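You operate a simulated robot arm through the tools that you are given. There is no shell and no other tool.

You run a simulated robot arm. Do the job below in one go: nothing can be reset, and whatever is moved stays where it is left.

TASK
Put things in order on the cooler end of the filling bench. At the end: the yellow oat bag stands where the clear short jar stood; the clear short jar stands where the clear medium bottle stood; the blue ice pack from the cooler end of the filling bench stands where the yellow oat bag stood; the clear medium bottle from the cooler end of the filling bench is on the flat yellow box (marked "TOFFEE"); whatever was shut is shut again. Leave all else as you found it, and nothing knocked over. Set down upright: medium bottle.

It is judged by the outcome, as a careful person would: the job done as asked, and still so three seconds after it is handed in. It fails if anything else is knocked over, pushed out of place, dropped, spilled or broken.

THE ROBOT
A 6-joint arm with a two-finger parallel gripper, fixed in place. Base frame: the origin is at the foot of the arm, x ahead of it, y to its left, z up; the work surface is at about z = 0. Lengths are in m, angles in degrees, forces in N, time in s.
With the tool pointing down near the work surface it reaches from about 0.16 to 0.42 m from the base axis. Its first joint turns from -66.0 to 66.0 degrees. Payload 1.57 kg.
The tool frame sits at the grasp point between the pads (the TCP): z along the fingers, y along the line on which they close. The tips reach 0.03 m beyond it. The gripper opens to 0.08 m. The fingers are 0.017 m wide and 0.012 m thick; the gripper's body (0.04 by 0.082 m) begins 0.08 m behind the TCP.
Orientation is that of the tool frame in the base frame, as a unit quaternion [x, y, z, w]. With the fingers straight down and closing along the base's y, the tool's x points along the base's -x, its y along +y and its z along -z.

THE INTERFACE
- The arm moves only by the tool apply_moves. Its argument "rows" is a list of rows, each a list of 3 entries, a list of its own where there are three numbers: the shift along the tool's x, y, z in units of 300 mm (1.0 is 300 mm), then the turn, a rotation vector about the tool's x, y, z in units of 180 degrees (1.0 is 180 degrees), then the finger opening in m, from 0 to 0.08. In form: [[[x, y, z], [rx, ry, rz], jaw], ...]. A call has 1 to 20 rows; each row is the pose to reach, as a shift and turn from the pose commanded when the call began, along the tool's axes at that moment. A call with a number of a shift or a turn outside -1 to 1 is refused whole. Each row takes 0.2 s and may step no farther than 0.05 m and 8.6 degrees from the row before; otherwise, or with a gripper value out of range, the whole call is refused. A pose out of reach is approached as far as the arm can. The call stops where the force on the tool passes 40 N (or 10 N more than at its start, if that is more) or the arm is blocked; 0.2 s more then pass. The fingers move at their own pace (about 0.153 m/s each) and stop on an object; they squeeze with about 30 N. The grip force told is the motor's: it shows also when the fingers shut on nothing. Time passes only in rows, and 0.2 s behind the last, so rows that repeat a pose let the fingers close. It gives the time, the measured TCP pose, the force on the tool (base axes), the opening and the grip force at its end, in the units of the frame above (readings bear some noise), with the torque about the TCP (base axes, N m) and any sound that the robot's microphone picked up.
- Cameras (640 x 400 px; columns grow to the right, rows downward): "scene" is fixed at [0.0379, -0.3306, 0.4079]; the picture's right is [0.88, -0.48, 0.00], its down [-0.34, -0.62, -0.70] and it looks along [0.34, 0.62, -0.71] (base axes); focal length 238 px, centre (320, 200). "wrist" rides on the gripper at [0.072, -0.007, -0.122] in the tool frame; the picture's right is [0.09, 1.00, 0.00], its down [-0.84, 0.08, -0.54] and it looks along [-0.54, 0.05, 0.84] (tool axes); focal length 238 px, centre (320, 200). There is no depth. A picture from a camera that has moved, and an enlarged one, comes with that camera's place and axes in the base frame and with its lens.
- get_image(camera): a new picture of that camera. No time passes.
- zoom(camera, box): a new picture of the part [left, top, right, bottom] of that camera's present view, enlarged. No time passes.
- sign_off(): hands the job in; it is judged then, once.

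Places have to be worked out from the pictures, the camera data and where the tool is seen. Open the gripper and draw the arm clear of the work before you hand the job in, unless the task says otherwise.

The tools are called after "Call:" as a command line: name --argument value ..., lists and objects as JSON in quotes. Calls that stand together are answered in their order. apply_moves: Moves the arm, as the interface text tells. Its arguments: {"type":"object","properties":{"rows":{"type":"array","items":{"type":"array"}}},"required":["rows"]} The other tools are called the same way: get_image (camera) takes a picture; zoom (camera, box) takes an enlarged picture of a part of a camera's view; sign_off () hands the job in.

At the start:

```text
clock: 0.0
tool_pos: [0.2325, -0.1558, 0.2318]
tool_rot: [0.0, 1.0, 0.0, 0.002]
ft_force: [-0.1, -0.8, -0.2]
moment: [-0.01, 0.03, 0.02]
gripper_width: 0.0797
grasp_force: 0.0
```

scene: 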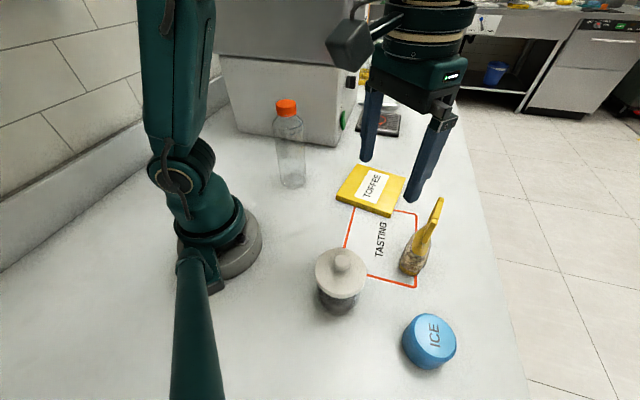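
wrist: 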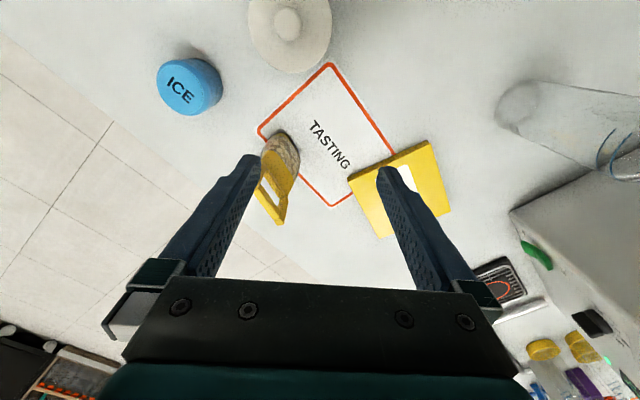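

The first pictures show the bottle with orange cap, the lidded jar, an oat bag, an ice pack, and a toffee box. I'll look closer at them before working out places.

Call:
zoom --camera "scene" --box '[220, 80, 480, 380]'

Call:
zoom --camera "wrist" --box '[130, 0, 640, 300]'

Call:
zoom --camera "scene" --box '[220, 40, 460, 200]'

```text
1.33 times, centred on (350, 230) of scene
camera zoom: at [0.0379, -0.3306, 0.4079], right [0.88, -0.48, 0.0], down [-0.34, -0.62, -0.7], along [0.34, 0.62, -0.71], focal length 317 px, centre (280, 160)
```

zoom: 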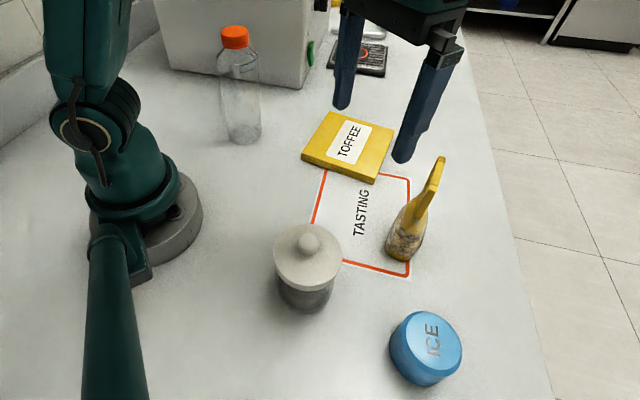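

```text
1.25 times, centred on (385, 150) of wrist
camera zoom: at [0.1619, -0.1632, 0.3541], right [-0.09, 1.0, 0.0], down [0.83, 0.08, 0.54], along [0.54, 0.05, -0.84], focal length 299 px, centre (238, 263)
```

zoom: 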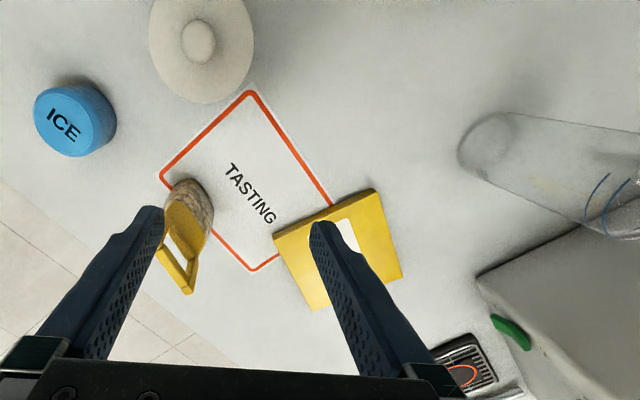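

```text
2.50 times, centred on (340, 120) of scene
camera zoom: at [0.0379, -0.3306, 0.4079], right [0.88, -0.48, 0.0], down [-0.34, -0.62, -0.7], along [0.34, 0.62, -0.71], focal length 594 px, centre (270, 400)
```

zoom: 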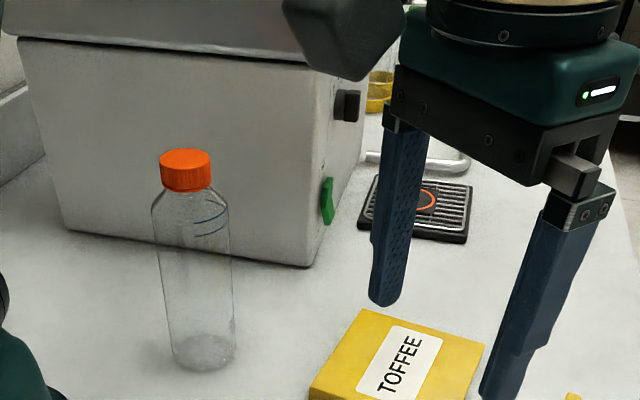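

Rough places so far: bottle (0.206, 0.118), jar (0.150, -0.192), bag (0.30, -0.215), ice (0.216, -0.32), and box (0.348, -0.018). I'll take closer zooms of each to refine these.

Call:
zoom --camera "scene" --box '[300, 230, 380, 330]'

Call:
zoom --camera "scene" --box '[370, 180, 470, 290]'

Call:
zoom --camera "wrist" --box '[220, 110, 340, 240]'

Call:
zoom --camera "scene" --box '[320, 150, 420, 230]'

Call:
zoom --camera "scene" --box '[380, 290, 480, 390]'

Call:
zoom --camera "wrist" --box '[140, 0, 340, 120]'

```text
4.00 times, centred on (340, 280) of scene
camera zoom: at [0.0379, -0.3306, 0.4079], right [0.88, -0.48, 0.0], down [-0.34, -0.62, -0.7], along [0.34, 0.62, -0.71], focal length 951 px, centre (240, -120)
```

zoom: 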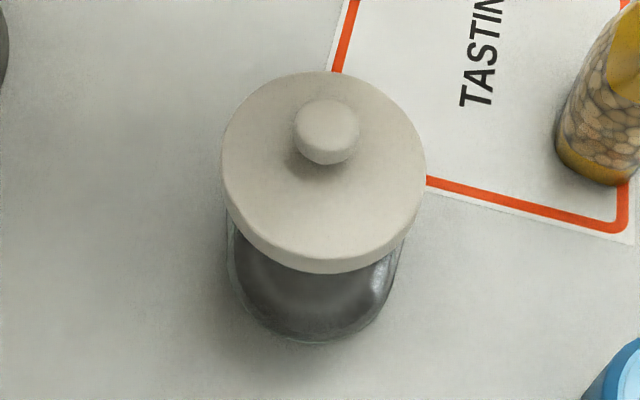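

```text
3.64 times, centred on (420, 235) of scene
camera zoom: at [0.0379, -0.3306, 0.4079], right [0.88, -0.48, 0.0], down [-0.34, -0.62, -0.7], along [0.34, 0.62, -0.71], focal length 864 px, centre (-44, 73)
```

zoom: 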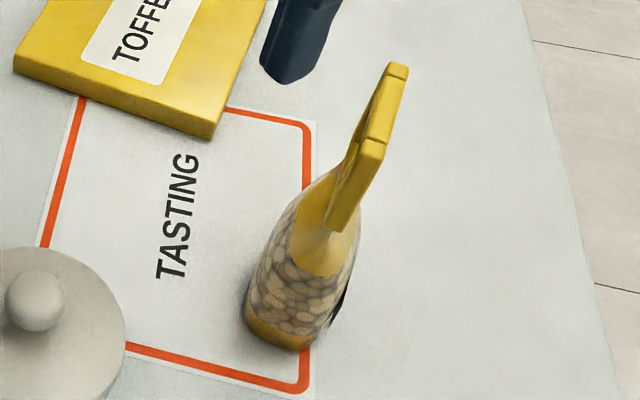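

```text
3.08 times, centred on (280, 175) of wrist
camera zoom: at [0.1619, -0.1632, 0.3541], right [-0.09, 1.0, 0.0], down [0.83, 0.08, 0.54], along [0.54, 0.05, -0.84], focal length 733 px, centre (443, 277)
```

zoom: 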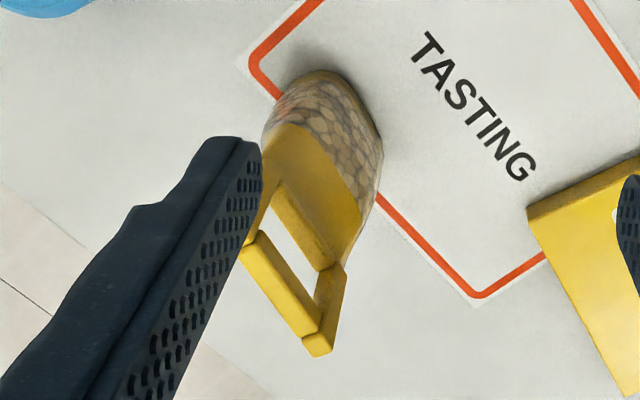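

```text
5.00 times, centred on (370, 190) of scene
camera zoom: at [0.0379, -0.3306, 0.4079], right [0.88, -0.48, 0.0], down [-0.34, -0.62, -0.7], along [0.34, 0.62, -0.71], focal length 1189 px, centre (70, 250)
```

zoom: 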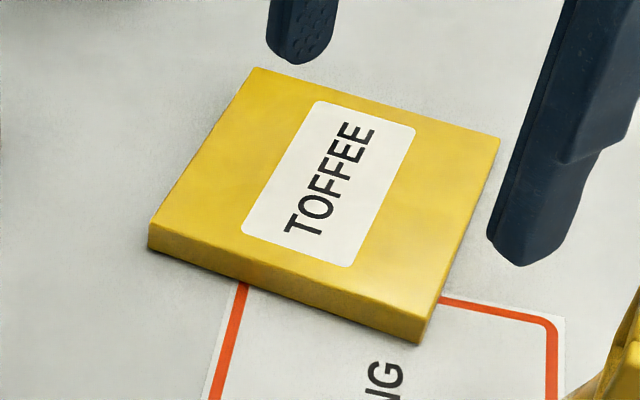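

```text
4.00 times, centred on (430, 340) of scene
camera zoom: at [0.0379, -0.3306, 0.4079], right [0.88, -0.48, 0.0], down [-0.34, -0.62, -0.7], along [0.34, 0.62, -0.71], focal length 951 px, centre (-120, -360)
```

zoom: 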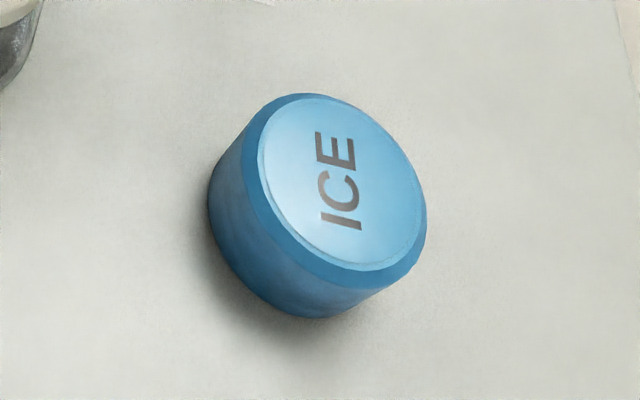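

```text
3.20 times, centred on (240, 60) of wrist
camera zoom: at [0.1619, -0.1632, 0.3541], right [-0.09, 1.0, 0.0], down [0.83, 0.08, 0.54], along [0.54, 0.05, -0.84], focal length 763 px, centre (576, 648)
```

zoom: 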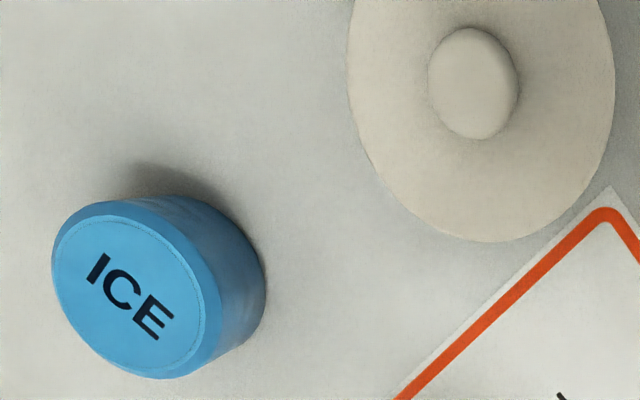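

The estimates agree between the two cameras: box centre about (0.359, -0.009) with its top near z 0.019, bottle about 0.208 tall and 0.067 wide. I'm raising the arm and moving above the bottle with the jaws open to look at it with the wrist camera.

Call:
apply_moves --rows '[[[0, 0, -0.16], [0, 0, 0], 0.08], [[0.0142, 0.155, -0.16], [0, 0, 0], 0.08], [[0.0283, 0.31, -0.16], [0, 0, 0], 0.08], [[0.0425, 0.465, -0.16], [0, 0, 0], 0.08], [[0.0567, 0.62, -0.16], [0, 0, 0], 0.08], [[0.0708, 0.775, -0.16], [0, 0, 0], 0.08], [[0.085, 0.93, -0.16], [0, 0, 0], 0.08], [[0.085, 0.93, -0.16], [0, 0, 0], 0.08]]'

Call:
get_image --camera "wrist"

Call:
get_image --camera "scene"

```text
clock: 1.8
tool_pos: [0.2069, 0.1264, 0.2808]
tool_rot: [-0.001, 1.0, -0.001, 0.002]
ft_force: [0.6, -0.5, 0.0]
moment: [0.02, -0.04, 0.02]
gripper_width: 0.0798
grasp_force: 0.0
```

```text
taken
camera wrist: at [0.1355, 0.1186, 0.4029], right [-0.09, 1.0, 0.0], down [0.83, 0.08, 0.54], along [0.54, 0.05, -0.84], focal length 238 px, centre (320, 200)
```

wrist: 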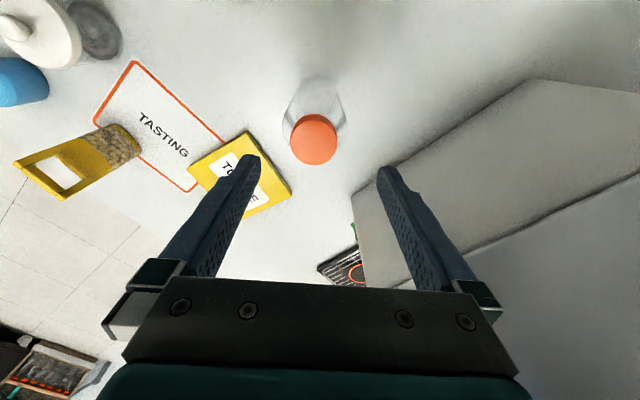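

```text
taken
```

scene: 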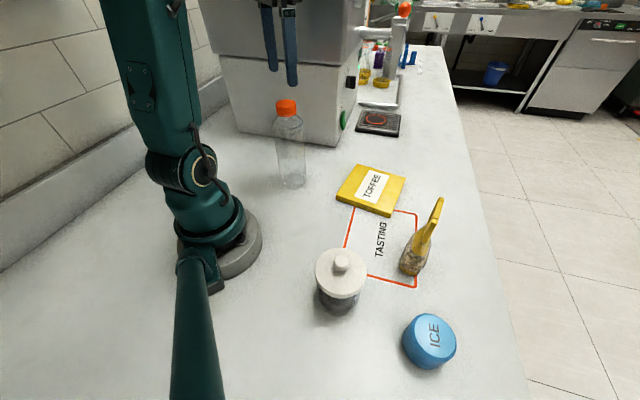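

The wrist view shows the orange cap slightly left of the gripper's centreline. I'm zooming in to measure the cap and bottle.

Call:
zoom --camera "wrist" --box '[250, 50, 390, 190]'

Call:
zoom --camera "scene" --box '[240, 80, 340, 200]'

```text
2.86 times, centred on (320, 120) of wrist
camera zoom: at [0.1355, 0.1186, 0.4029], right [-0.09, 1.0, 0.0], down [0.83, 0.08, 0.54], along [0.54, 0.05, -0.84], focal length 681 px, centre (320, 429)
```

zoom: 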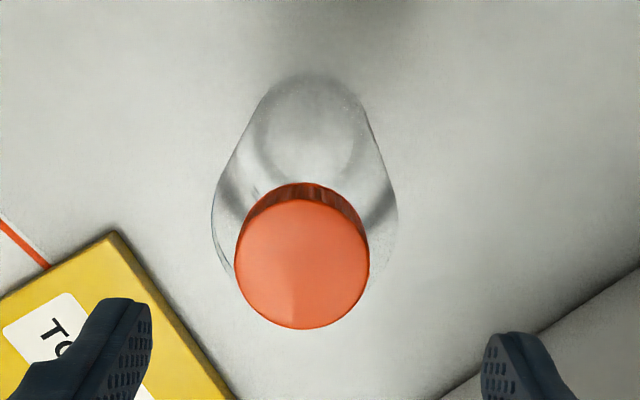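

```text
3.33 times, centred on (290, 140) of scene
camera zoom: at [0.0379, -0.3306, 0.4079], right [0.88, -0.48, 0.0], down [-0.34, -0.62, -0.7], along [0.34, 0.62, -0.71], focal length 792 px, centre (420, 400)
```

zoom: 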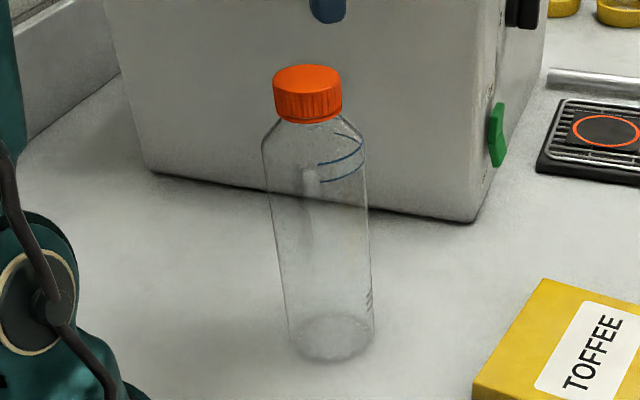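

Both cameras put the bottle at about (0.204, 0.1195), 0.206 tall, with straight sides below z 0.16. I'll centre over it and check the pose before going down.

Call:
apply_moves --rows '[[[0.0097, -0.0207, 0], [0, 0, 0], 0.08], [[0.0097, -0.0207, 0], [0, 0, 0], 0.08], [[0.0097, -0.0207, 0], [0, 0, 0], 0.08]]'

Call:
zoom --camera "wrist" --box '[240, 50, 400, 190]'

```text
clock: 2.6
tool_pos: [0.2034, 0.118, 0.2806]
tool_rot: [-0.002, 1.0, 0.0, 0.001]
ft_force: [-0.6, 0.2, 0.1]
moment: [0.01, -0.01, 0.03]
gripper_width: 0.0799
grasp_force: 0.0
```

```text
2.86 times, centred on (320, 120) of wrist
camera zoom: at [0.1324, 0.111, 0.4026], right [-0.09, 1.0, 0.0], down [0.83, 0.08, 0.54], along [0.54, 0.05, -0.84], focal length 681 px, centre (320, 429)
```

zoom: 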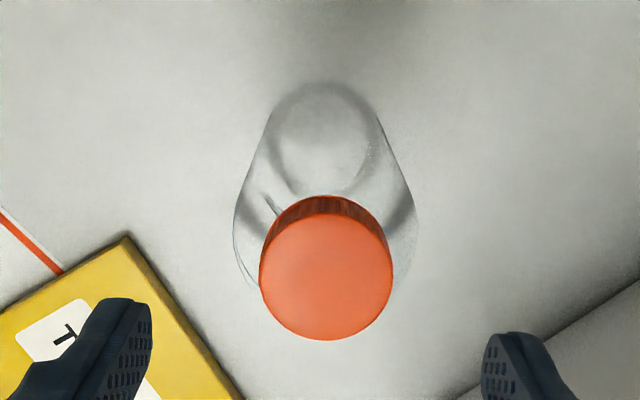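

The cap centre works out at (0.2047, 0.1194) and the tool is within about 1.5 mm of it. I'm correcting that and going down around the bottle to z about 0.145.

Call:
apply_moves --rows '[[[-0.004, 0.0047, 0.08], [0, 0, 0], 0.08], [[-0.004, 0.0047, 0.16], [0, 0, 0], 0.08], [[-0.004, 0.0047, 0.24], [0, 0, 0], 0.08], [[-0.004, 0.0047, 0.32], [0, 0, 0], 0.08], [[-0.004, 0.0047, 0.4], [0, 0, 0], 0.08], [[-0.004, 0.0047, 0.45], [0, 0, 0], 0.08], [[-0.004, 0.0047, 0.45], [0, 0, 0], 0.08]]'

Call:
get_image --camera "wrist"

Call:
zoom --camera "scene" --box '[230, 40, 350, 200]'

```text
clock: 4.2
tool_pos: [0.2058, 0.1184, 0.1429]
tool_rot: [-0.001, 1.0, 0.0, 0.002]
ft_force: [0.4, 0.4, 0.0]
moment: [-0.01, 0.01, -0.02]
gripper_width: 0.08
grasp_force: 0.0
```

```text
taken
camera wrist: at [0.1344, 0.1112, 0.2654], right [-0.09, 1.0, 0.0], down [0.84, 0.08, 0.54], along [0.54, 0.05, -0.84], focal length 238 px, centre (320, 200)
```

wrist: 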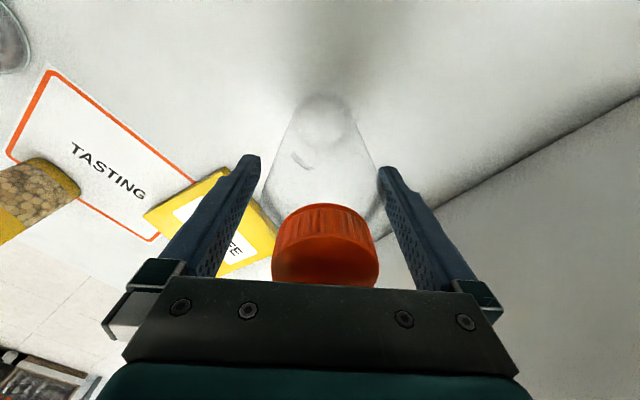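

```text
2.50 times, centred on (290, 120) of scene
camera zoom: at [0.0379, -0.3306, 0.4079], right [0.88, -0.48, 0.0], down [-0.34, -0.62, -0.7], along [0.34, 0.62, -0.71], focal length 594 px, centre (395, 400)
```

zoom: 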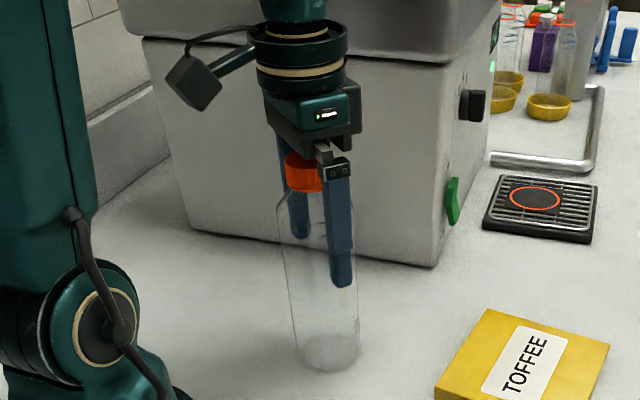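

The fingers straddle the bottle with clear room and no contact force. I'm closing on it now.

Call:
apply_moves --rows '[[[0, 0, 0], [0, 0, 0], 0.0], [[0, 0, 0], [0, 0, 0], 0.0], [[0, 0, 0], [0, 0, 0], 0.0]]'

```text
clock: 5.0
tool_pos: [0.2065, 0.1188, 0.1435]
tool_rot: [-0.001, 1.0, 0.0, 0.002]
ft_force: [0.6, -0.2, 0.1]
moment: [0.03, 0.03, 0.02]
gripper_width: 0.0645
grasp_force: 30.7
```

The grip is firm (opening 0.0645 m, 30.7 N). I'm lifting straight up 6 cm and checking that the bottle comes along.

Call:
apply_moves --rows '[[[0, 0, -0.05], [0, 0, 0], 0.0], [[0, 0, -0.1], [0, 0, 0], 0.0], [[0, 0, -0.15], [0, 0, 0], 0.0], [[0, 0, -0.2], [0, 0, 0], 0.0], [[0, 0, -0.2], [0, 0, 0], 0.0]]'

Call:
get_image --camera "scene"

```text
clock: 6.2
tool_pos: [0.2065, 0.1181, 0.2043]
tool_rot: [0.0, 1.0, -0.001, 0.002]
ft_force: [0.3, 0.0, 0.4]
moment: [-0.02, 0.02, 0.01]
gripper_width: 0.0645
grasp_force: 30.7
```

```text
taken
```

scene: 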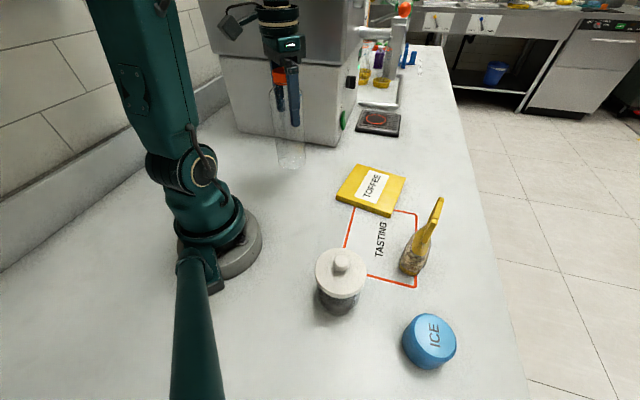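

The bottle is lifted and hanging straight. I'm carrying it sideways to above the box centre.

Call:
apply_moves --rows '[[[-0.0633, -0.053, 0], [0, 0, 0], 0.0], [[-0.1267, -0.1061, 0], [0, 0, 0], 0.0], [[-0.19, -0.1592, 0], [0, 0, 0], 0.0], [[-0.2533, -0.2122, 0], [0, 0, 0], 0.0], [[-0.3167, -0.2653, 0], [0, 0, 0], 0.0], [[-0.38, -0.3183, 0], [0, 0, 0], 0.0], [[-0.4433, -0.3714, 0], [0, 0, 0], 0.0], [[-0.5067, -0.4244, 0], [0, 0, 0], 0.0], [[-0.5067, -0.4244, 0], [0, 0, 0], 0.0], [[-0.5067, -0.4244, 0], [0, 0, 0], 0.0]]'

Call:
get_image --camera "scene"

Call:
get_image --camera "wrist"

```text
clock: 8.4
tool_pos: [0.357, -0.008, 0.2055]
tool_rot: [-0.001, 1.0, 0.0, 0.002]
ft_force: [-0.2, 0.1, 0.3]
moment: [0.0, -0.01, 0.0]
gripper_width: 0.0644
grasp_force: 30.1
```

```text
taken
```

scene: 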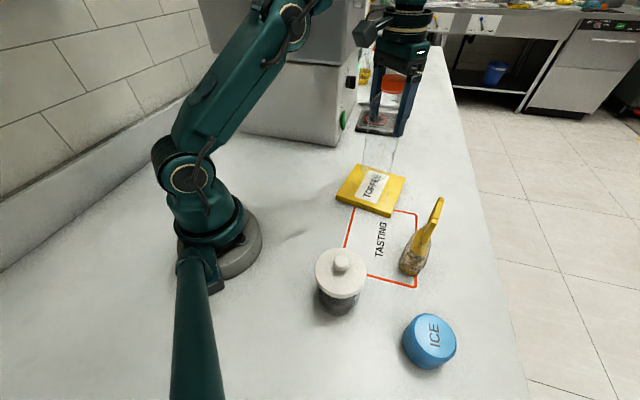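

```text
taken
camera wrist: at [0.2873, -0.0161, 0.3264], right [-0.09, 1.0, 0.0], down [0.84, 0.08, 0.54], along [0.54, 0.05, -0.84], focal length 238 px, centre (320, 200)
```

wrist: 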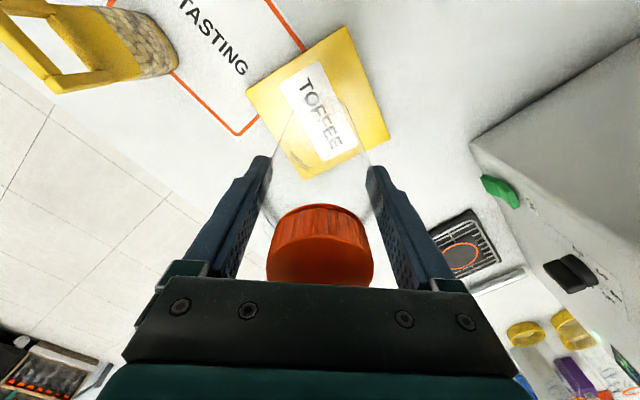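

The box centre rechecks at (0.360, -0.008) and the bottle is within a few mm of it. I'm lowering to just above the box top.

Call:
apply_moves --rows '[[[-0.005, 0, 0.04], [0, 0, 0], 0.0], [[-0.005, 0, 0.08], [0, 0, 0], 0.0], [[-0.005, 0, 0.11], [0, 0, 0], 0.0], [[-0.005, 0, 0.125], [0, 0, 0], 0.0], [[-0.005, 0, 0.125], [0, 0, 0], 0.0]]'

Call:
zoom --camera "scene" --box '[330, 80, 430, 220]'

```text
clock: 9.6
tool_pos: [0.3595, -0.0083, 0.1675]
tool_rot: [-0.001, 1.0, 0.001, 0.002]
ft_force: [0.0, 0.1, -0.8]
moment: [-0.01, -0.01, -0.01]
gripper_width: 0.0643
grasp_force: 30.0
```

```text
2.86 times, centred on (380, 150) of scene
camera zoom: at [0.0379, -0.3306, 0.4079], right [0.88, -0.48, 0.0], down [-0.34, -0.62, -0.7], along [0.34, 0.62, -0.71], focal length 679 px, centre (149, 343)
```

zoom: 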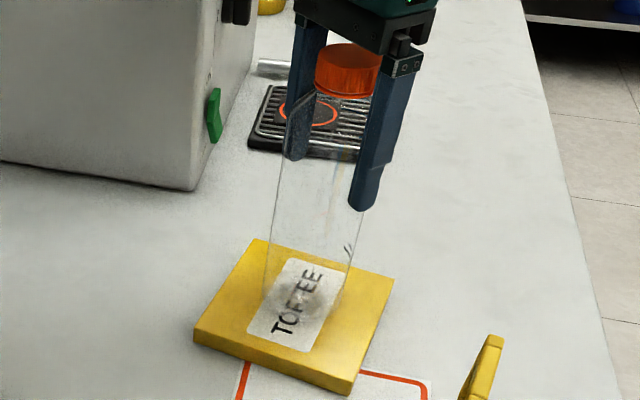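

No contact yet, with the bottle's bottom about 5 mm above the box by my estimate. I'm lowering in small steps to feel for contact.

Call:
apply_moves --rows '[[[0, 0, 0.005], [0, 0, 0], 0.0], [[0, 0, 0.01], [0, 0, 0], 0.0], [[0, 0, 0.01], [0, 0, 0], 0.0]]'

Call:
apply_moves --rows '[[[0, 0, 0.004], [0, 0, 0], 0.0], [[0, 0, 0.004], [0, 0, 0], 0.0]]'

```text
clock: 10.4
tool_pos: [0.3591, -0.0083, 0.1644]
tool_rot: [-0.001, 1.0, 0.001, 0.003]
ft_force: [-1.0, 0.5, 0.0]
moment: [-0.01, -0.05, 0.02]
gripper_width: 0.0643
grasp_force: 30.3
```

```text
clock: 11.0
tool_pos: [0.3581, -0.0086, 0.1646]
tool_rot: [-0.001, 1.0, 0.001, 0.002]
ft_force: [0.4, 0.6, 1.2]
moment: [0.01, 0.0, 0.02]
gripper_width: 0.0644
grasp_force: 30.1
```

There may be a hint of contact (1.2 N), but it is near the noise. I'm taking two more 1 mm steps and reading the force after each.

Call:
apply_moves --rows '[[[0, 0, 0.0035], [0, 0, 0], 0.0], [[0, 0, 0.0035], [0, 0, 0], 0.0]]'

Call:
apply_moves --rows '[[[0, 0, 0.0035], [0, 0, 0], 0.0], [[0, 0, 0.0035], [0, 0, 0], 0.0]]'

```text
clock: 11.6
tool_pos: [0.3593, -0.0089, 0.1627]
tool_rot: [-0.001, 1.0, 0.001, 0.0]
ft_force: [0.3, -0.6, -0.6]
moment: [-0.01, 0.05, -0.03]
gripper_width: 0.0641
grasp_force: 30.0
```

```text
clock: 12.2
tool_pos: [0.3585, -0.0083, 0.1618]
tool_rot: [-0.001, 1.0, -0.001, 0.003]
ft_force: [0.1, 0.3, 0.0]
moment: [0.01, 0.01, -0.02]
gripper_width: 0.0644
grasp_force: 29.4
```

There is still no contact force at z 0.1618. I'm continuing down in 1 mm steps.

Call:
apply_moves --rows '[[[0, 0, 0.0035], [0, 0, 0], 0.0], [[0, 0, 0.0035], [0, 0, 0], 0.0]]'

Call:
apply_moves --rows '[[[0, 0, 0.0035], [0, 0, 0], 0.0], [[0, 0, 0.0035], [0, 0, 0], 0.0]]'

Call:
zoom --camera "scene" --box '[340, 140, 420, 220]'

```text
clock: 12.8
tool_pos: [0.3594, -0.0086, 0.1612]
tool_rot: [0.0, 1.0, -0.001, 0.002]
ft_force: [-3.5, -0.9, 12.1]
moment: [-0.1, 0.38, 0.03]
gripper_width: 0.0643
grasp_force: 30.2
```

```text
clock: 13.4
tool_pos: [0.3601, -0.0087, 0.1609]
tool_rot: [-0.001, 1.0, 0.0, 0.003]
ft_force: [-2.2, -0.4, 21.7]
moment: [-0.08, -0.02, -0.05]
gripper_width: 0.0642
grasp_force: 29.8
```

```text
5.00 times, centred on (380, 180) of scene
camera zoom: at [0.0379, -0.3306, 0.4079], right [0.88, -0.48, 0.0], down [-0.34, -0.62, -0.7], along [0.34, 0.62, -0.71], focal length 1189 px, centre (20, 300)
```

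zoom: 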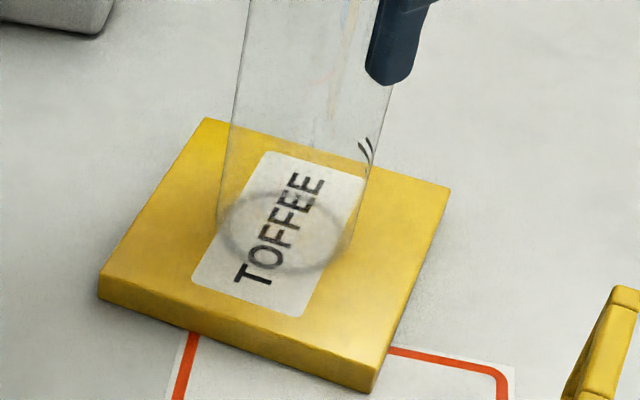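

Contact is firm at z 0.161, so the bottle is on the box near its middle. I'm easing up 1 mm to relieve the load, then opening the jaws.

Call:
apply_moves --rows '[[[0, 0, -0.0045], [0, 0, 0], 0.0], [[0, 0, -0.0045], [0, 0, 0], 0.0]]'

Call:
apply_moves --rows '[[[0, 0, 0], [0, 0, 0], 0.07], [[0, 0, 0], [0, 0, 0], 0.08], [[0, 0, 0], [0, 0, 0], 0.08]]'

Call:
get_image --camera "wrist"

Call:
zoom --camera "scene" --box '[330, 60, 430, 220]'

```text
clock: 14.0
tool_pos: [0.3595, -0.0081, 0.16]
tool_rot: [-0.001, 1.0, 0.001, 0.001]
ft_force: [2.7, -1.4, 5.4]
moment: [-0.22, -0.37, 0.01]
gripper_width: 0.0642
grasp_force: 30.0
```

```text
clock: 14.8
tool_pos: [0.3581, -0.0095, 0.1611]
tool_rot: [-0.001, 1.0, 0.0, 0.002]
ft_force: [0.2, 0.0, 0.1]
moment: [-0.03, -0.01, 0.03]
gripper_width: 0.08
grasp_force: 0.1
```

```text
taken
camera wrist: at [0.2884, -0.016, 0.2829], right [-0.09, 1.0, 0.0], down [0.83, 0.08, 0.54], along [0.54, 0.05, -0.84], focal length 238 px, centre (320, 200)
```

wrist: 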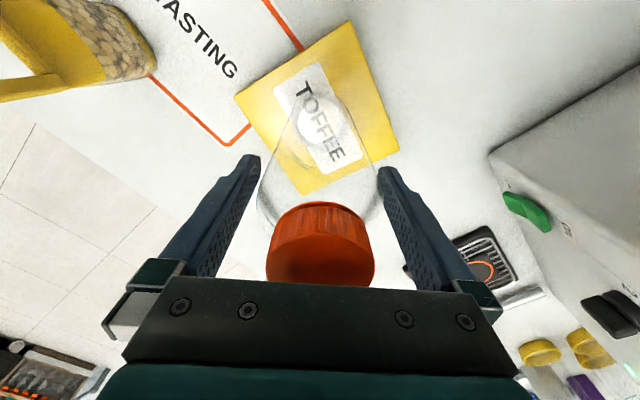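

```text
2.50 times, centred on (380, 140) of scene
camera zoom: at [0.0379, -0.3306, 0.4079], right [0.88, -0.48, 0.0], down [-0.34, -0.62, -0.7], along [0.34, 0.62, -0.71], focal length 594 px, centre (170, 350)
```

zoom: 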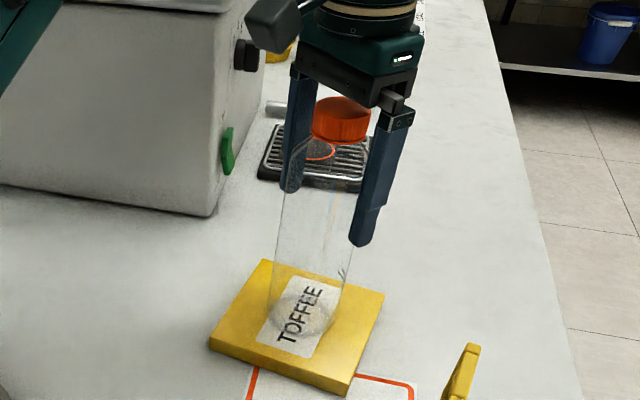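

The bottle stands freely on the box. I'm rising straight up clear of it, then going over the jar.

Call:
apply_moves --rows '[[[0, 0, -0.1], [0, 0, 0], 0.08], [[0, 0, -0.2], [0, 0, 0], 0.08], [[0, 0, -0.3], [0, 0, 0], 0.08], [[0, 0, -0.4], [0, 0, 0], 0.08], [[0, 0, -0.4], [0, 0, 0], 0.08]]'

Call:
apply_moves --rows '[[[0.1, -0.087, 0], [0, 0, 0], 0.08], [[0.2, -0.174, 0], [0, 0, 0], 0.08], [[0.3, -0.261, 0], [0, 0, 0], 0.08], [[0.4, -0.349, 0], [0, 0, 0], 0.08], [[0.5, -0.436, 0], [0, 0, 0], 0.08], [[0.6, -0.523, 0], [0, 0, 0], 0.08], [[0.7, -0.61, 0], [0, 0, 0], 0.08], [[0.7, -0.61, 0], [0, 0, 0], 0.08], [[0.7, -0.61, 0], [0, 0, 0], 0.08]]'

Call:
get_image --camera "wrist"

Call:
get_image --camera "scene"

```text
clock: 16.0
tool_pos: [0.3281, -0.0127, 0.2564]
tool_rot: [-0.001, 1.0, 0.0, 0.001]
ft_force: [-0.3, 0.2, 0.1]
moment: [-0.06, 0.0, 0.02]
gripper_width: 0.0801
grasp_force: 0.1
out of reach, approached as far as the arm can: row 3, 4, 5
```

```text
clock: 18.0
tool_pos: [0.1157, -0.1954, 0.2542]
tool_rot: [-0.001, 1.0, 0.0, 0.003]
ft_force: [-0.2, 0.4, -0.4]
moment: [0.0, -0.02, -0.02]
gripper_width: 0.0801
grasp_force: 0.1
```

```text
taken
camera wrist: at [0.0454, -0.2025, 0.3768], right [-0.09, 1.0, 0.0], down [0.83, 0.08, 0.54], along [0.54, 0.05, -0.84], focal length 238 px, centre (320, 200)
```

wrist: 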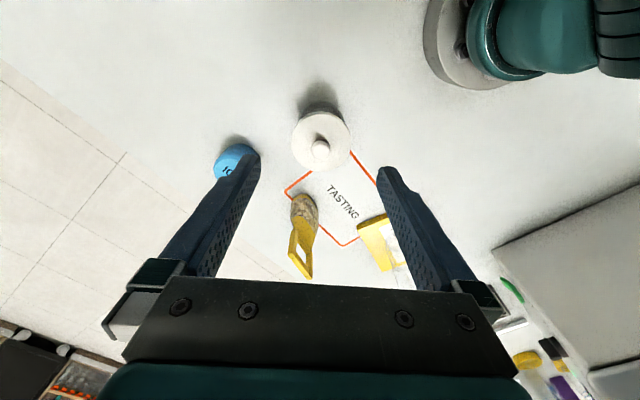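

```text
taken
```

scene: 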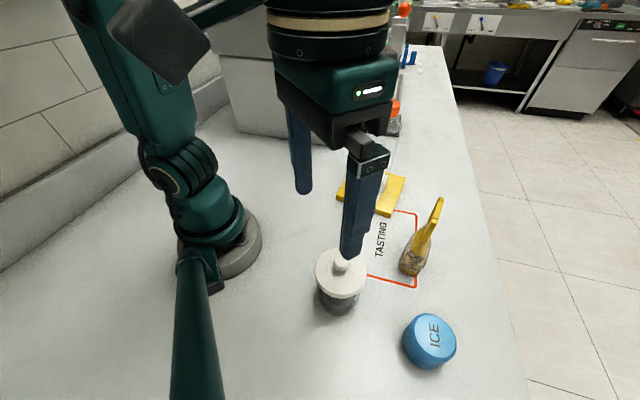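

The upward move ran out of reach at z 0.256 and the arm drifted inward by 3 cm, so I need to check the bottle. The scene still shows its cap behind the gripper; I'm zooming in to be sure.

Call:
zoom --camera "scene" --box '[330, 80, 430, 220]'

Call:
zoom --camera "wrist" --box '[220, 80, 420, 290]'

```text
2.86 times, centred on (380, 150) of scene
camera zoom: at [0.0379, -0.3306, 0.4079], right [0.88, -0.48, 0.0], down [-0.34, -0.62, -0.7], along [0.34, 0.62, -0.71], focal length 679 px, centre (149, 343)
```

zoom: 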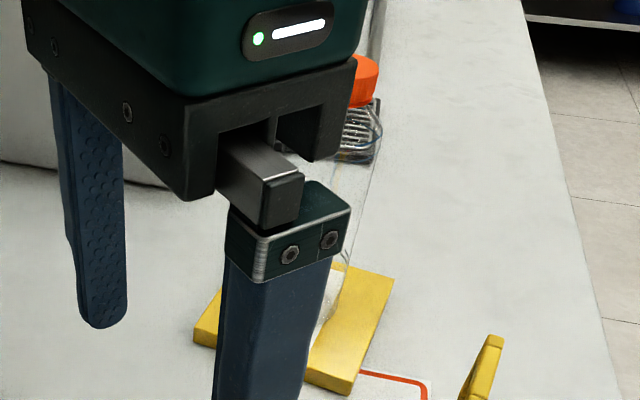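

```text
1.90 times, centred on (320, 185) of wrist
camera zoom: at [0.0454, -0.2025, 0.3768], right [-0.09, 1.0, 0.0], down [0.83, 0.08, 0.54], along [0.54, 0.05, -0.84], focal length 454 px, centre (320, 229)
```

zoom: 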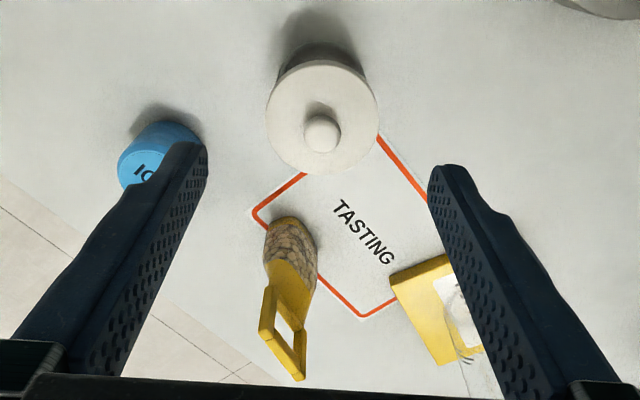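

The bottle still stands on the box. The jar and knob work out at (0.148, -0.192), so I'm moving over it and lowering partway with the jaws at 0.05 for a better look at the knob.

Call:
apply_moves --rows '[[[-0.0537, 0.0057, 0.04], [0, 0, 0], 0.05], [[-0.1075, 0.0113, 0.08], [0, 0, 0], 0.05], [[-0.1075, 0.0113, 0.16], [0, 0, 0], 0.05], [[-0.1075, 0.0113, 0.23], [0, 0, 0], 0.05], [[-0.1075, 0.0113, 0.23], [0, 0, 0], 0.05]]'

Call:
get_image --camera "wrist"

Call:
zoom --camera "scene" --box '[280, 150, 400, 330]'

```text
clock: 19.2
tool_pos: [0.1473, -0.1914, 0.1862]
tool_rot: [-0.001, 1.0, 0.0, 0.001]
ft_force: [0.1, 0.1, -0.4]
moment: [0.03, 0.01, -0.01]
gripper_width: 0.0499
grasp_force: 0.0
```

```text
taken
camera wrist: at [0.0766, -0.1991, 0.308], right [-0.09, 1.0, 0.0], down [0.83, 0.08, 0.54], along [0.54, 0.05, -0.84], focal length 238 px, centre (320, 200)
```

wrist: 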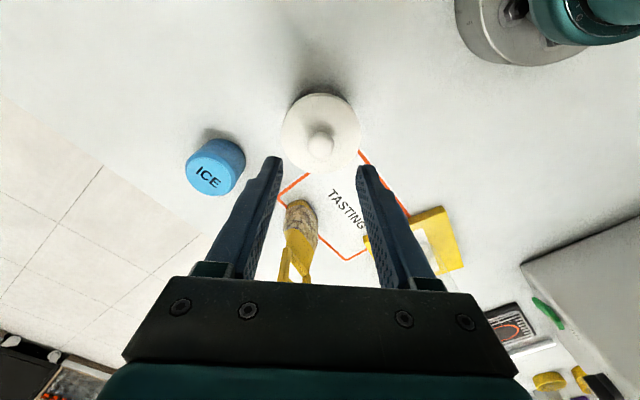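

```text
2.22 times, centred on (340, 240) of scene
camera zoom: at [0.0379, -0.3306, 0.4079], right [0.88, -0.48, 0.0], down [-0.34, -0.62, -0.7], along [0.34, 0.62, -0.71], focal length 528 px, centre (276, 111)
```

zoom: 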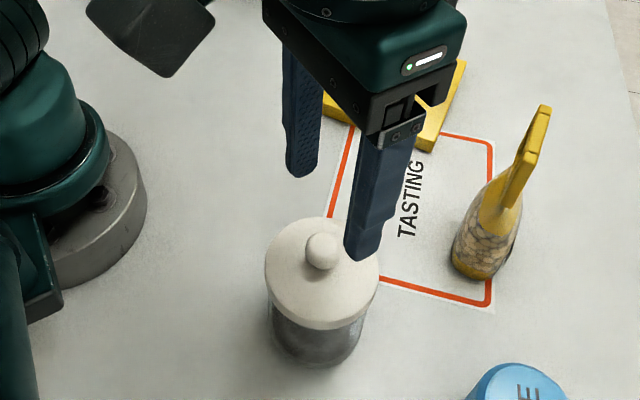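

Call:
zoom --camera "wrist" --box '[260, 80, 380, 180]'

```text
4.00 times, centred on (320, 130) of wrist
camera zoom: at [0.0766, -0.1991, 0.308], right [-0.09, 1.0, 0.0], down [0.83, 0.08, 0.54], along [0.54, 0.05, -0.84], focal length 953 px, centre (320, 480)
```

zoom: 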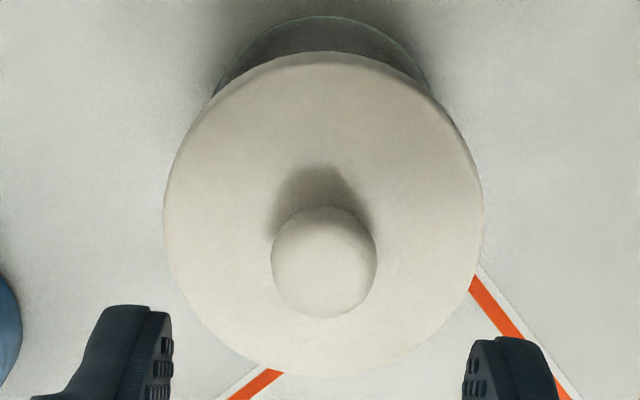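

The knob is a ball about 23 mm across, centred near z 0.108 at (0.148, -0.192), and the lid is 0.0775 wide. I'm lowering to TCP z about 0.116 so the tips stay above the lid.

Call:
apply_moves --rows '[[[-0.002, -0.0015, 0.08], [0, 0, 0], 0.05], [[-0.002, -0.0015, 0.15], [0, 0, 0], 0.05], [[-0.002, -0.0015, 0.2], [0, 0, 0], 0.05], [[-0.002, -0.0015, 0.232], [0, 0, 0], 0.05], [[-0.002, -0.0015, 0.232], [0, 0, 0], 0.05]]'

Call:
get_image --camera "wrist"

Call:
zoom --camera "scene" --box '[280, 180, 400, 330]'

```text
clock: 20.2
tool_pos: [0.1482, -0.1927, 0.1196]
tool_rot: [-0.002, 1.0, -0.003, 0.001]
ft_force: [-3.4, 2.6, 15.7]
moment: [0.47, 0.09, 0.06]
gripper_width: 0.0519
grasp_force: 1.5
stopped in row 5: the force on the tool passed its limit at 69 N (the readings are from after the stop); the commanded pose is now the measured one
```

```text
taken
camera wrist: at [0.0778, -0.2, 0.2423], right [-0.1, 1.0, -0.01], down [0.83, 0.08, 0.55], along [0.54, 0.05, -0.84], focal length 238 px, centre (320, 200)
```

wrist: 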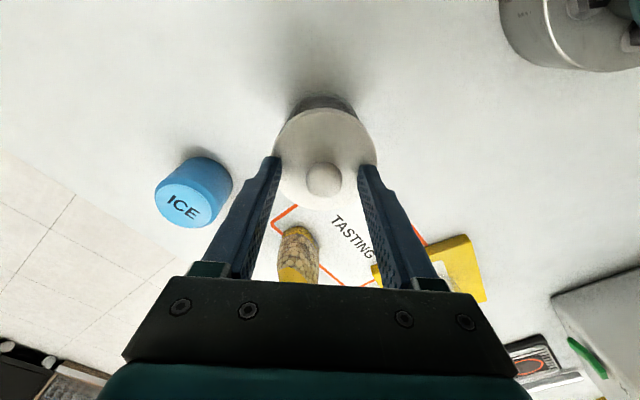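

```text
2.67 times, centred on (340, 255) of scene
camera zoom: at [0.0379, -0.3306, 0.4079], right [0.88, -0.48, 0.0], down [-0.34, -0.62, -0.7], along [0.34, 0.62, -0.71], focal length 634 px, centre (267, 53)
```

zoom: 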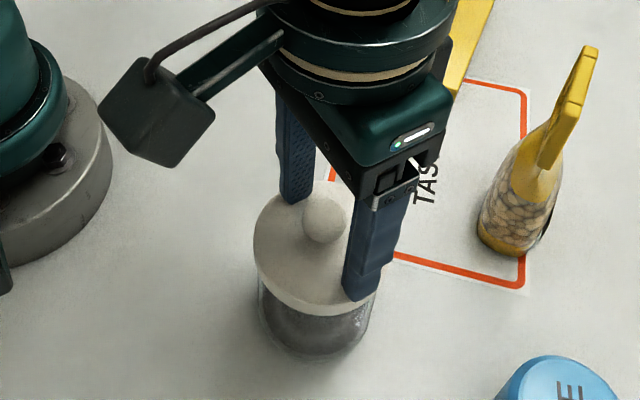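

The tips touched the lid's top, so it is at about z 0.09, higher than I judged, but the jar still stands in place. I'm raising 4 mm and checking before I close on the knob.

Call:
apply_moves --rows '[[[0, 0, -0.007], [0, 0, 0], 0.05], [[0, 0, -0.013], [0, 0, 0], 0.05], [[0, 0, -0.013], [0, 0, 0], 0.05]]'

Call:
zoom --camera "wrist" --box '[240, 80, 400, 220]'

Call:
zoom --camera "scene" --box '[290, 210, 400, 330]'

```text
clock: 21.0
tool_pos: [0.1491, -0.1933, 0.1239]
tool_rot: [-0.002, 1.0, -0.003, 0.002]
ft_force: [0.4, 0.5, -0.8]
moment: [-0.01, 0.0, 0.0]
gripper_width: 0.0501
grasp_force: 0.1
```

```text
2.86 times, centred on (320, 150) of wrist
camera zoom: at [0.0772, -0.2002, 0.2458], right [-0.1, 1.0, -0.01], down [0.83, 0.08, 0.55], along [0.54, 0.05, -0.84], focal length 681 px, centre (320, 343)
```

zoom: 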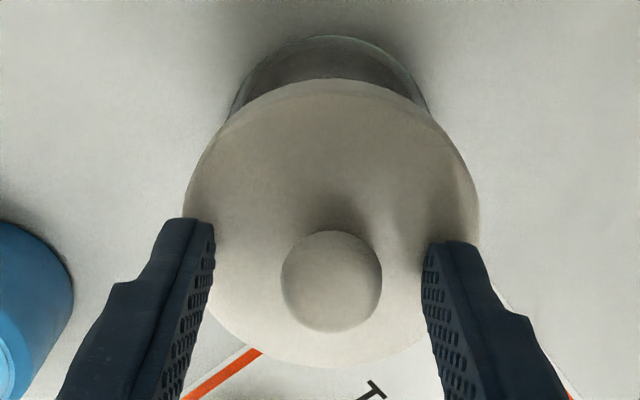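

```text
3.33 times, centred on (345, 270) of scene
camera zoom: at [0.0379, -0.3306, 0.4079], right [0.88, -0.48, 0.0], down [-0.34, -0.62, -0.7], along [0.34, 0.62, -0.71], focal length 792 px, centre (237, -33)
```

zoom: 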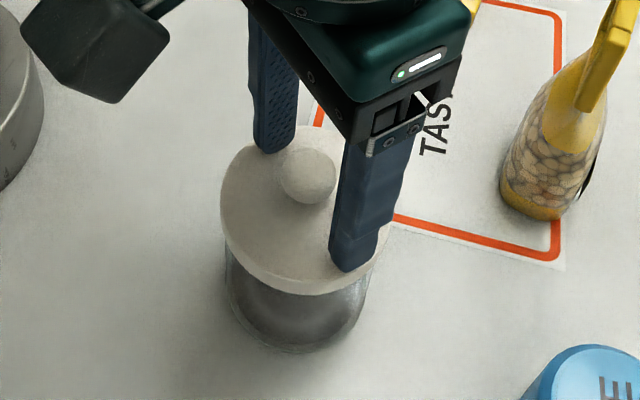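

The jar did not shift; the knob is at about (0.1455, -0.1913), 2–3 mm off the fingers' centre. I'm correcting that and closing gently on it.

Call:
apply_moves --rows '[[[0.009, 0.006, 0], [0, 0, 0], 0.05], [[0.009, 0.006, 0], [0, 0, 0], 0.04], [[0.009, 0.006, 0], [0, 0, 0], 0.03]]'

Call:
zoom --camera "wrist" --box '[240, 80, 400, 220]'

```text
clock: 21.8
tool_pos: [0.1457, -0.1922, 0.1235]
tool_rot: [-0.002, 1.0, -0.003, 0.004]
ft_force: [0.2, -0.5, 0.3]
moment: [0.04, 0.01, -0.03]
gripper_width: 0.0298
grasp_force: 0.0
```

```text
2.86 times, centred on (320, 150) of wrist
camera zoom: at [0.0744, -0.1987, 0.2457], right [-0.1, 1.0, -0.01], down [0.83, 0.08, 0.55], along [0.54, 0.05, -0.84], focal length 681 px, centre (320, 343)
```

zoom: 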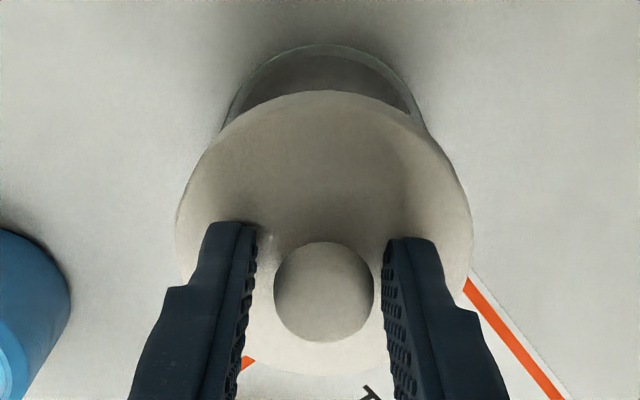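

The knob is now centred between the pads. I'm closing fully on it.

Call:
apply_moves --rows '[[[0, 0, 0], [0, 0, 0], 0.02], [[0, 0, 0], [0, 0, 0], 0.0], [[0, 0, 0], [0, 0, 0], 0.0]]'

Call:
zoom --camera "scene" --box '[290, 210, 400, 330]'

```text
clock: 22.6
tool_pos: [0.1446, -0.1923, 0.1241]
tool_rot: [-0.002, 1.0, -0.003, 0.003]
ft_force: [-1.4, 3.1, 6.8]
moment: [0.12, 0.07, -0.03]
gripper_width: 0.0212
grasp_force: 30.5
```

```text
3.33 times, centred on (345, 270) of scene
camera zoom: at [0.0379, -0.3306, 0.4079], right [0.88, -0.48, 0.0], down [-0.34, -0.62, -0.7], along [0.34, 0.62, -0.71], focal length 792 px, centre (237, -33)
```

zoom: 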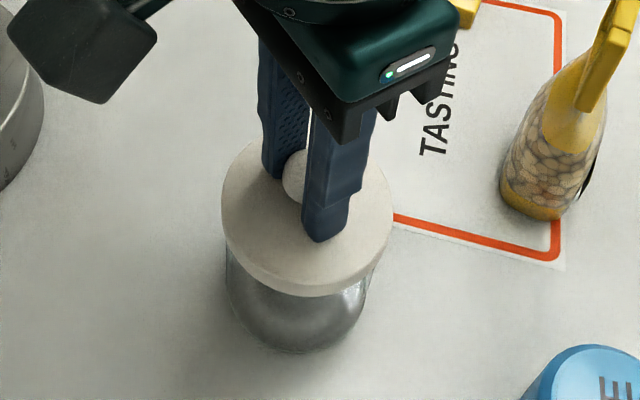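

The knob is held (0.0212 m, 30.5 N). I'm lifting slowly to see whether the lid comes off or the jar comes with it.

Call:
apply_moves --rows '[[[0, 0, -0.01], [0, 0, 0], 0.0], [[0, 0, -0.025], [0, 0, 0], 0.0], [[0, 0, -0.04], [0, 0, 0], 0.0], [[0, 0, -0.04], [0, 0, 0], 0.0]]'

Call:
zoom --camera "scene" --box '[290, 210, 400, 330]'

Call:
zoom --camera "wrist" --box '[240, 80, 400, 220]'

```text
clock: 23.6
tool_pos: [0.1461, -0.1922, 0.1361]
tool_rot: [-0.002, 1.0, -0.002, 0.002]
ft_force: [1.0, 0.5, -2.7]
moment: [-0.04, 0.01, 0.03]
gripper_width: 0.0213
grasp_force: 30.1
```

```text
3.33 times, centred on (345, 270) of scene
camera zoom: at [0.0379, -0.3306, 0.4079], right [0.88, -0.48, 0.0], down [-0.34, -0.62, -0.7], along [0.34, 0.62, -0.71], focal length 792 px, centre (237, -33)
```

zoom: 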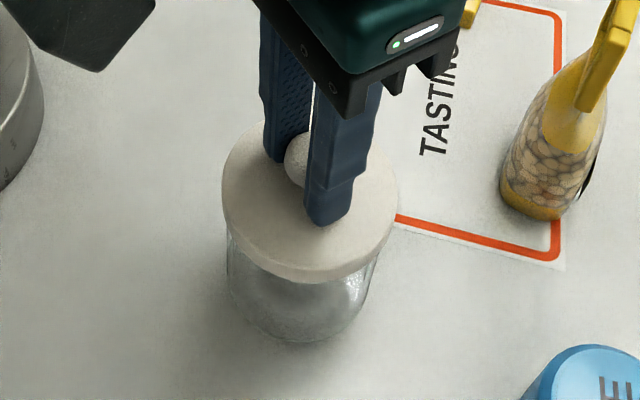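

```text
2.86 times, centred on (320, 150) of wrist
camera zoom: at [0.0751, -0.1981, 0.2576], right [-0.1, 1.0, -0.01], down [0.83, 0.08, 0.55], along [0.54, 0.05, -0.84], focal length 681 px, centre (320, 343)
```

zoom: 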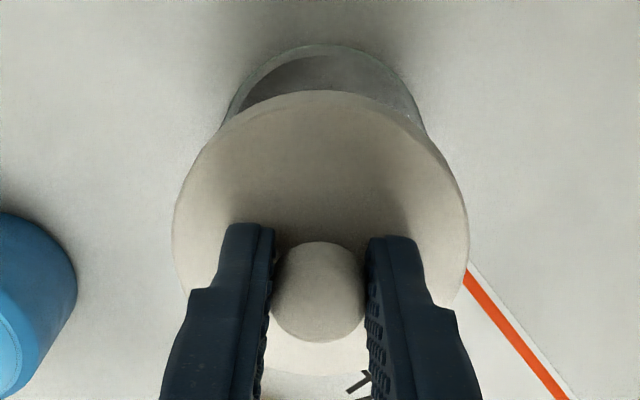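

The jar's base rose together with the lid and the tool carries about 2.7 N, so the jar hangs shut from its lid. I'll keep it low (about 14 mm) and carry it slowly toward the bottle's old place, in two parts.

Call:
apply_moves --rows '[[[-0.0045, 0.024, -0.007], [0, 0, 0], 0.0], [[-0.0135, 0.072, -0.007], [0, 0, 0], 0.0], [[-0.0248, 0.132, -0.007], [0, 0, 0], 0.0], [[-0.0383, 0.204, -0.007], [0, 0, 0], 0.0], [[-0.0519, 0.276, -0.007], [0, 0, 0], 0.0], [[-0.0654, 0.348, -0.007], [0, 0, 0], 0.0], [[-0.0789, 0.42, -0.007], [0, 0, 0], 0.0], [[-0.0902, 0.48, -0.007], [0, 0, 0], 0.0], [[-0.1015, 0.54, -0.007], [0, 0, 0], 0.0], [[-0.1083, 0.576, -0.007], [0, 0, 0], 0.0], [[-0.1128, 0.6, -0.007], [0, 0, 0], 0.0], [[-0.1128, 0.6, -0.007], [0, 0, 0], 0.0]]'

Call:
get_image --camera "scene"

Call:
get_image --camera "wrist"

```text
clock: 26.2
tool_pos: [0.1803, -0.0106, 0.1374]
tool_rot: [-0.001, 1.0, -0.003, 0.002]
ft_force: [-0.2, -0.1, -3.0]
moment: [0.0, 0.02, 0.0]
gripper_width: 0.0212
grasp_force: 30.3
```

```text
taken
```

scene: 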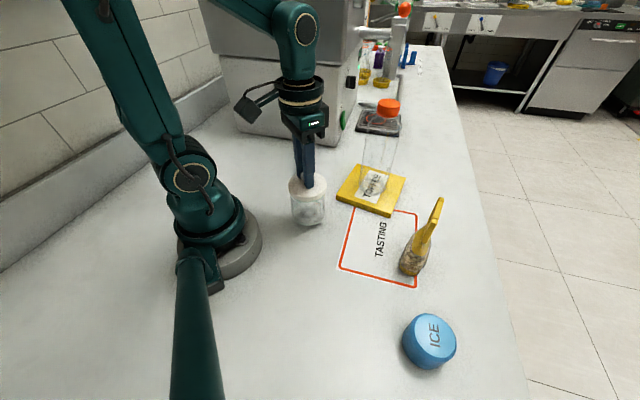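

```text
taken
camera wrist: at [0.109, -0.0177, 0.2596], right [-0.1, 1.0, -0.01], down [0.83, 0.08, 0.55], along [0.54, 0.05, -0.84], focal length 238 px, centre (320, 200)
```

wrist: 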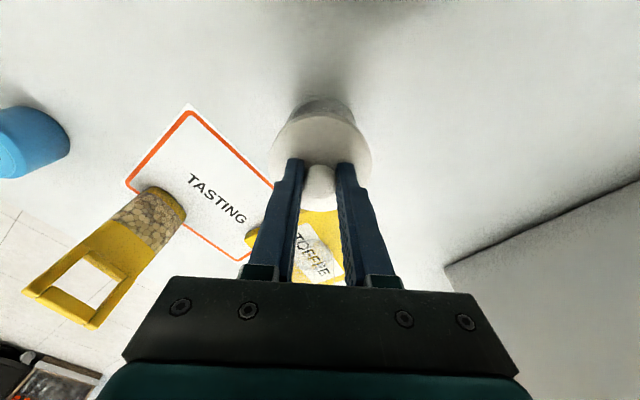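

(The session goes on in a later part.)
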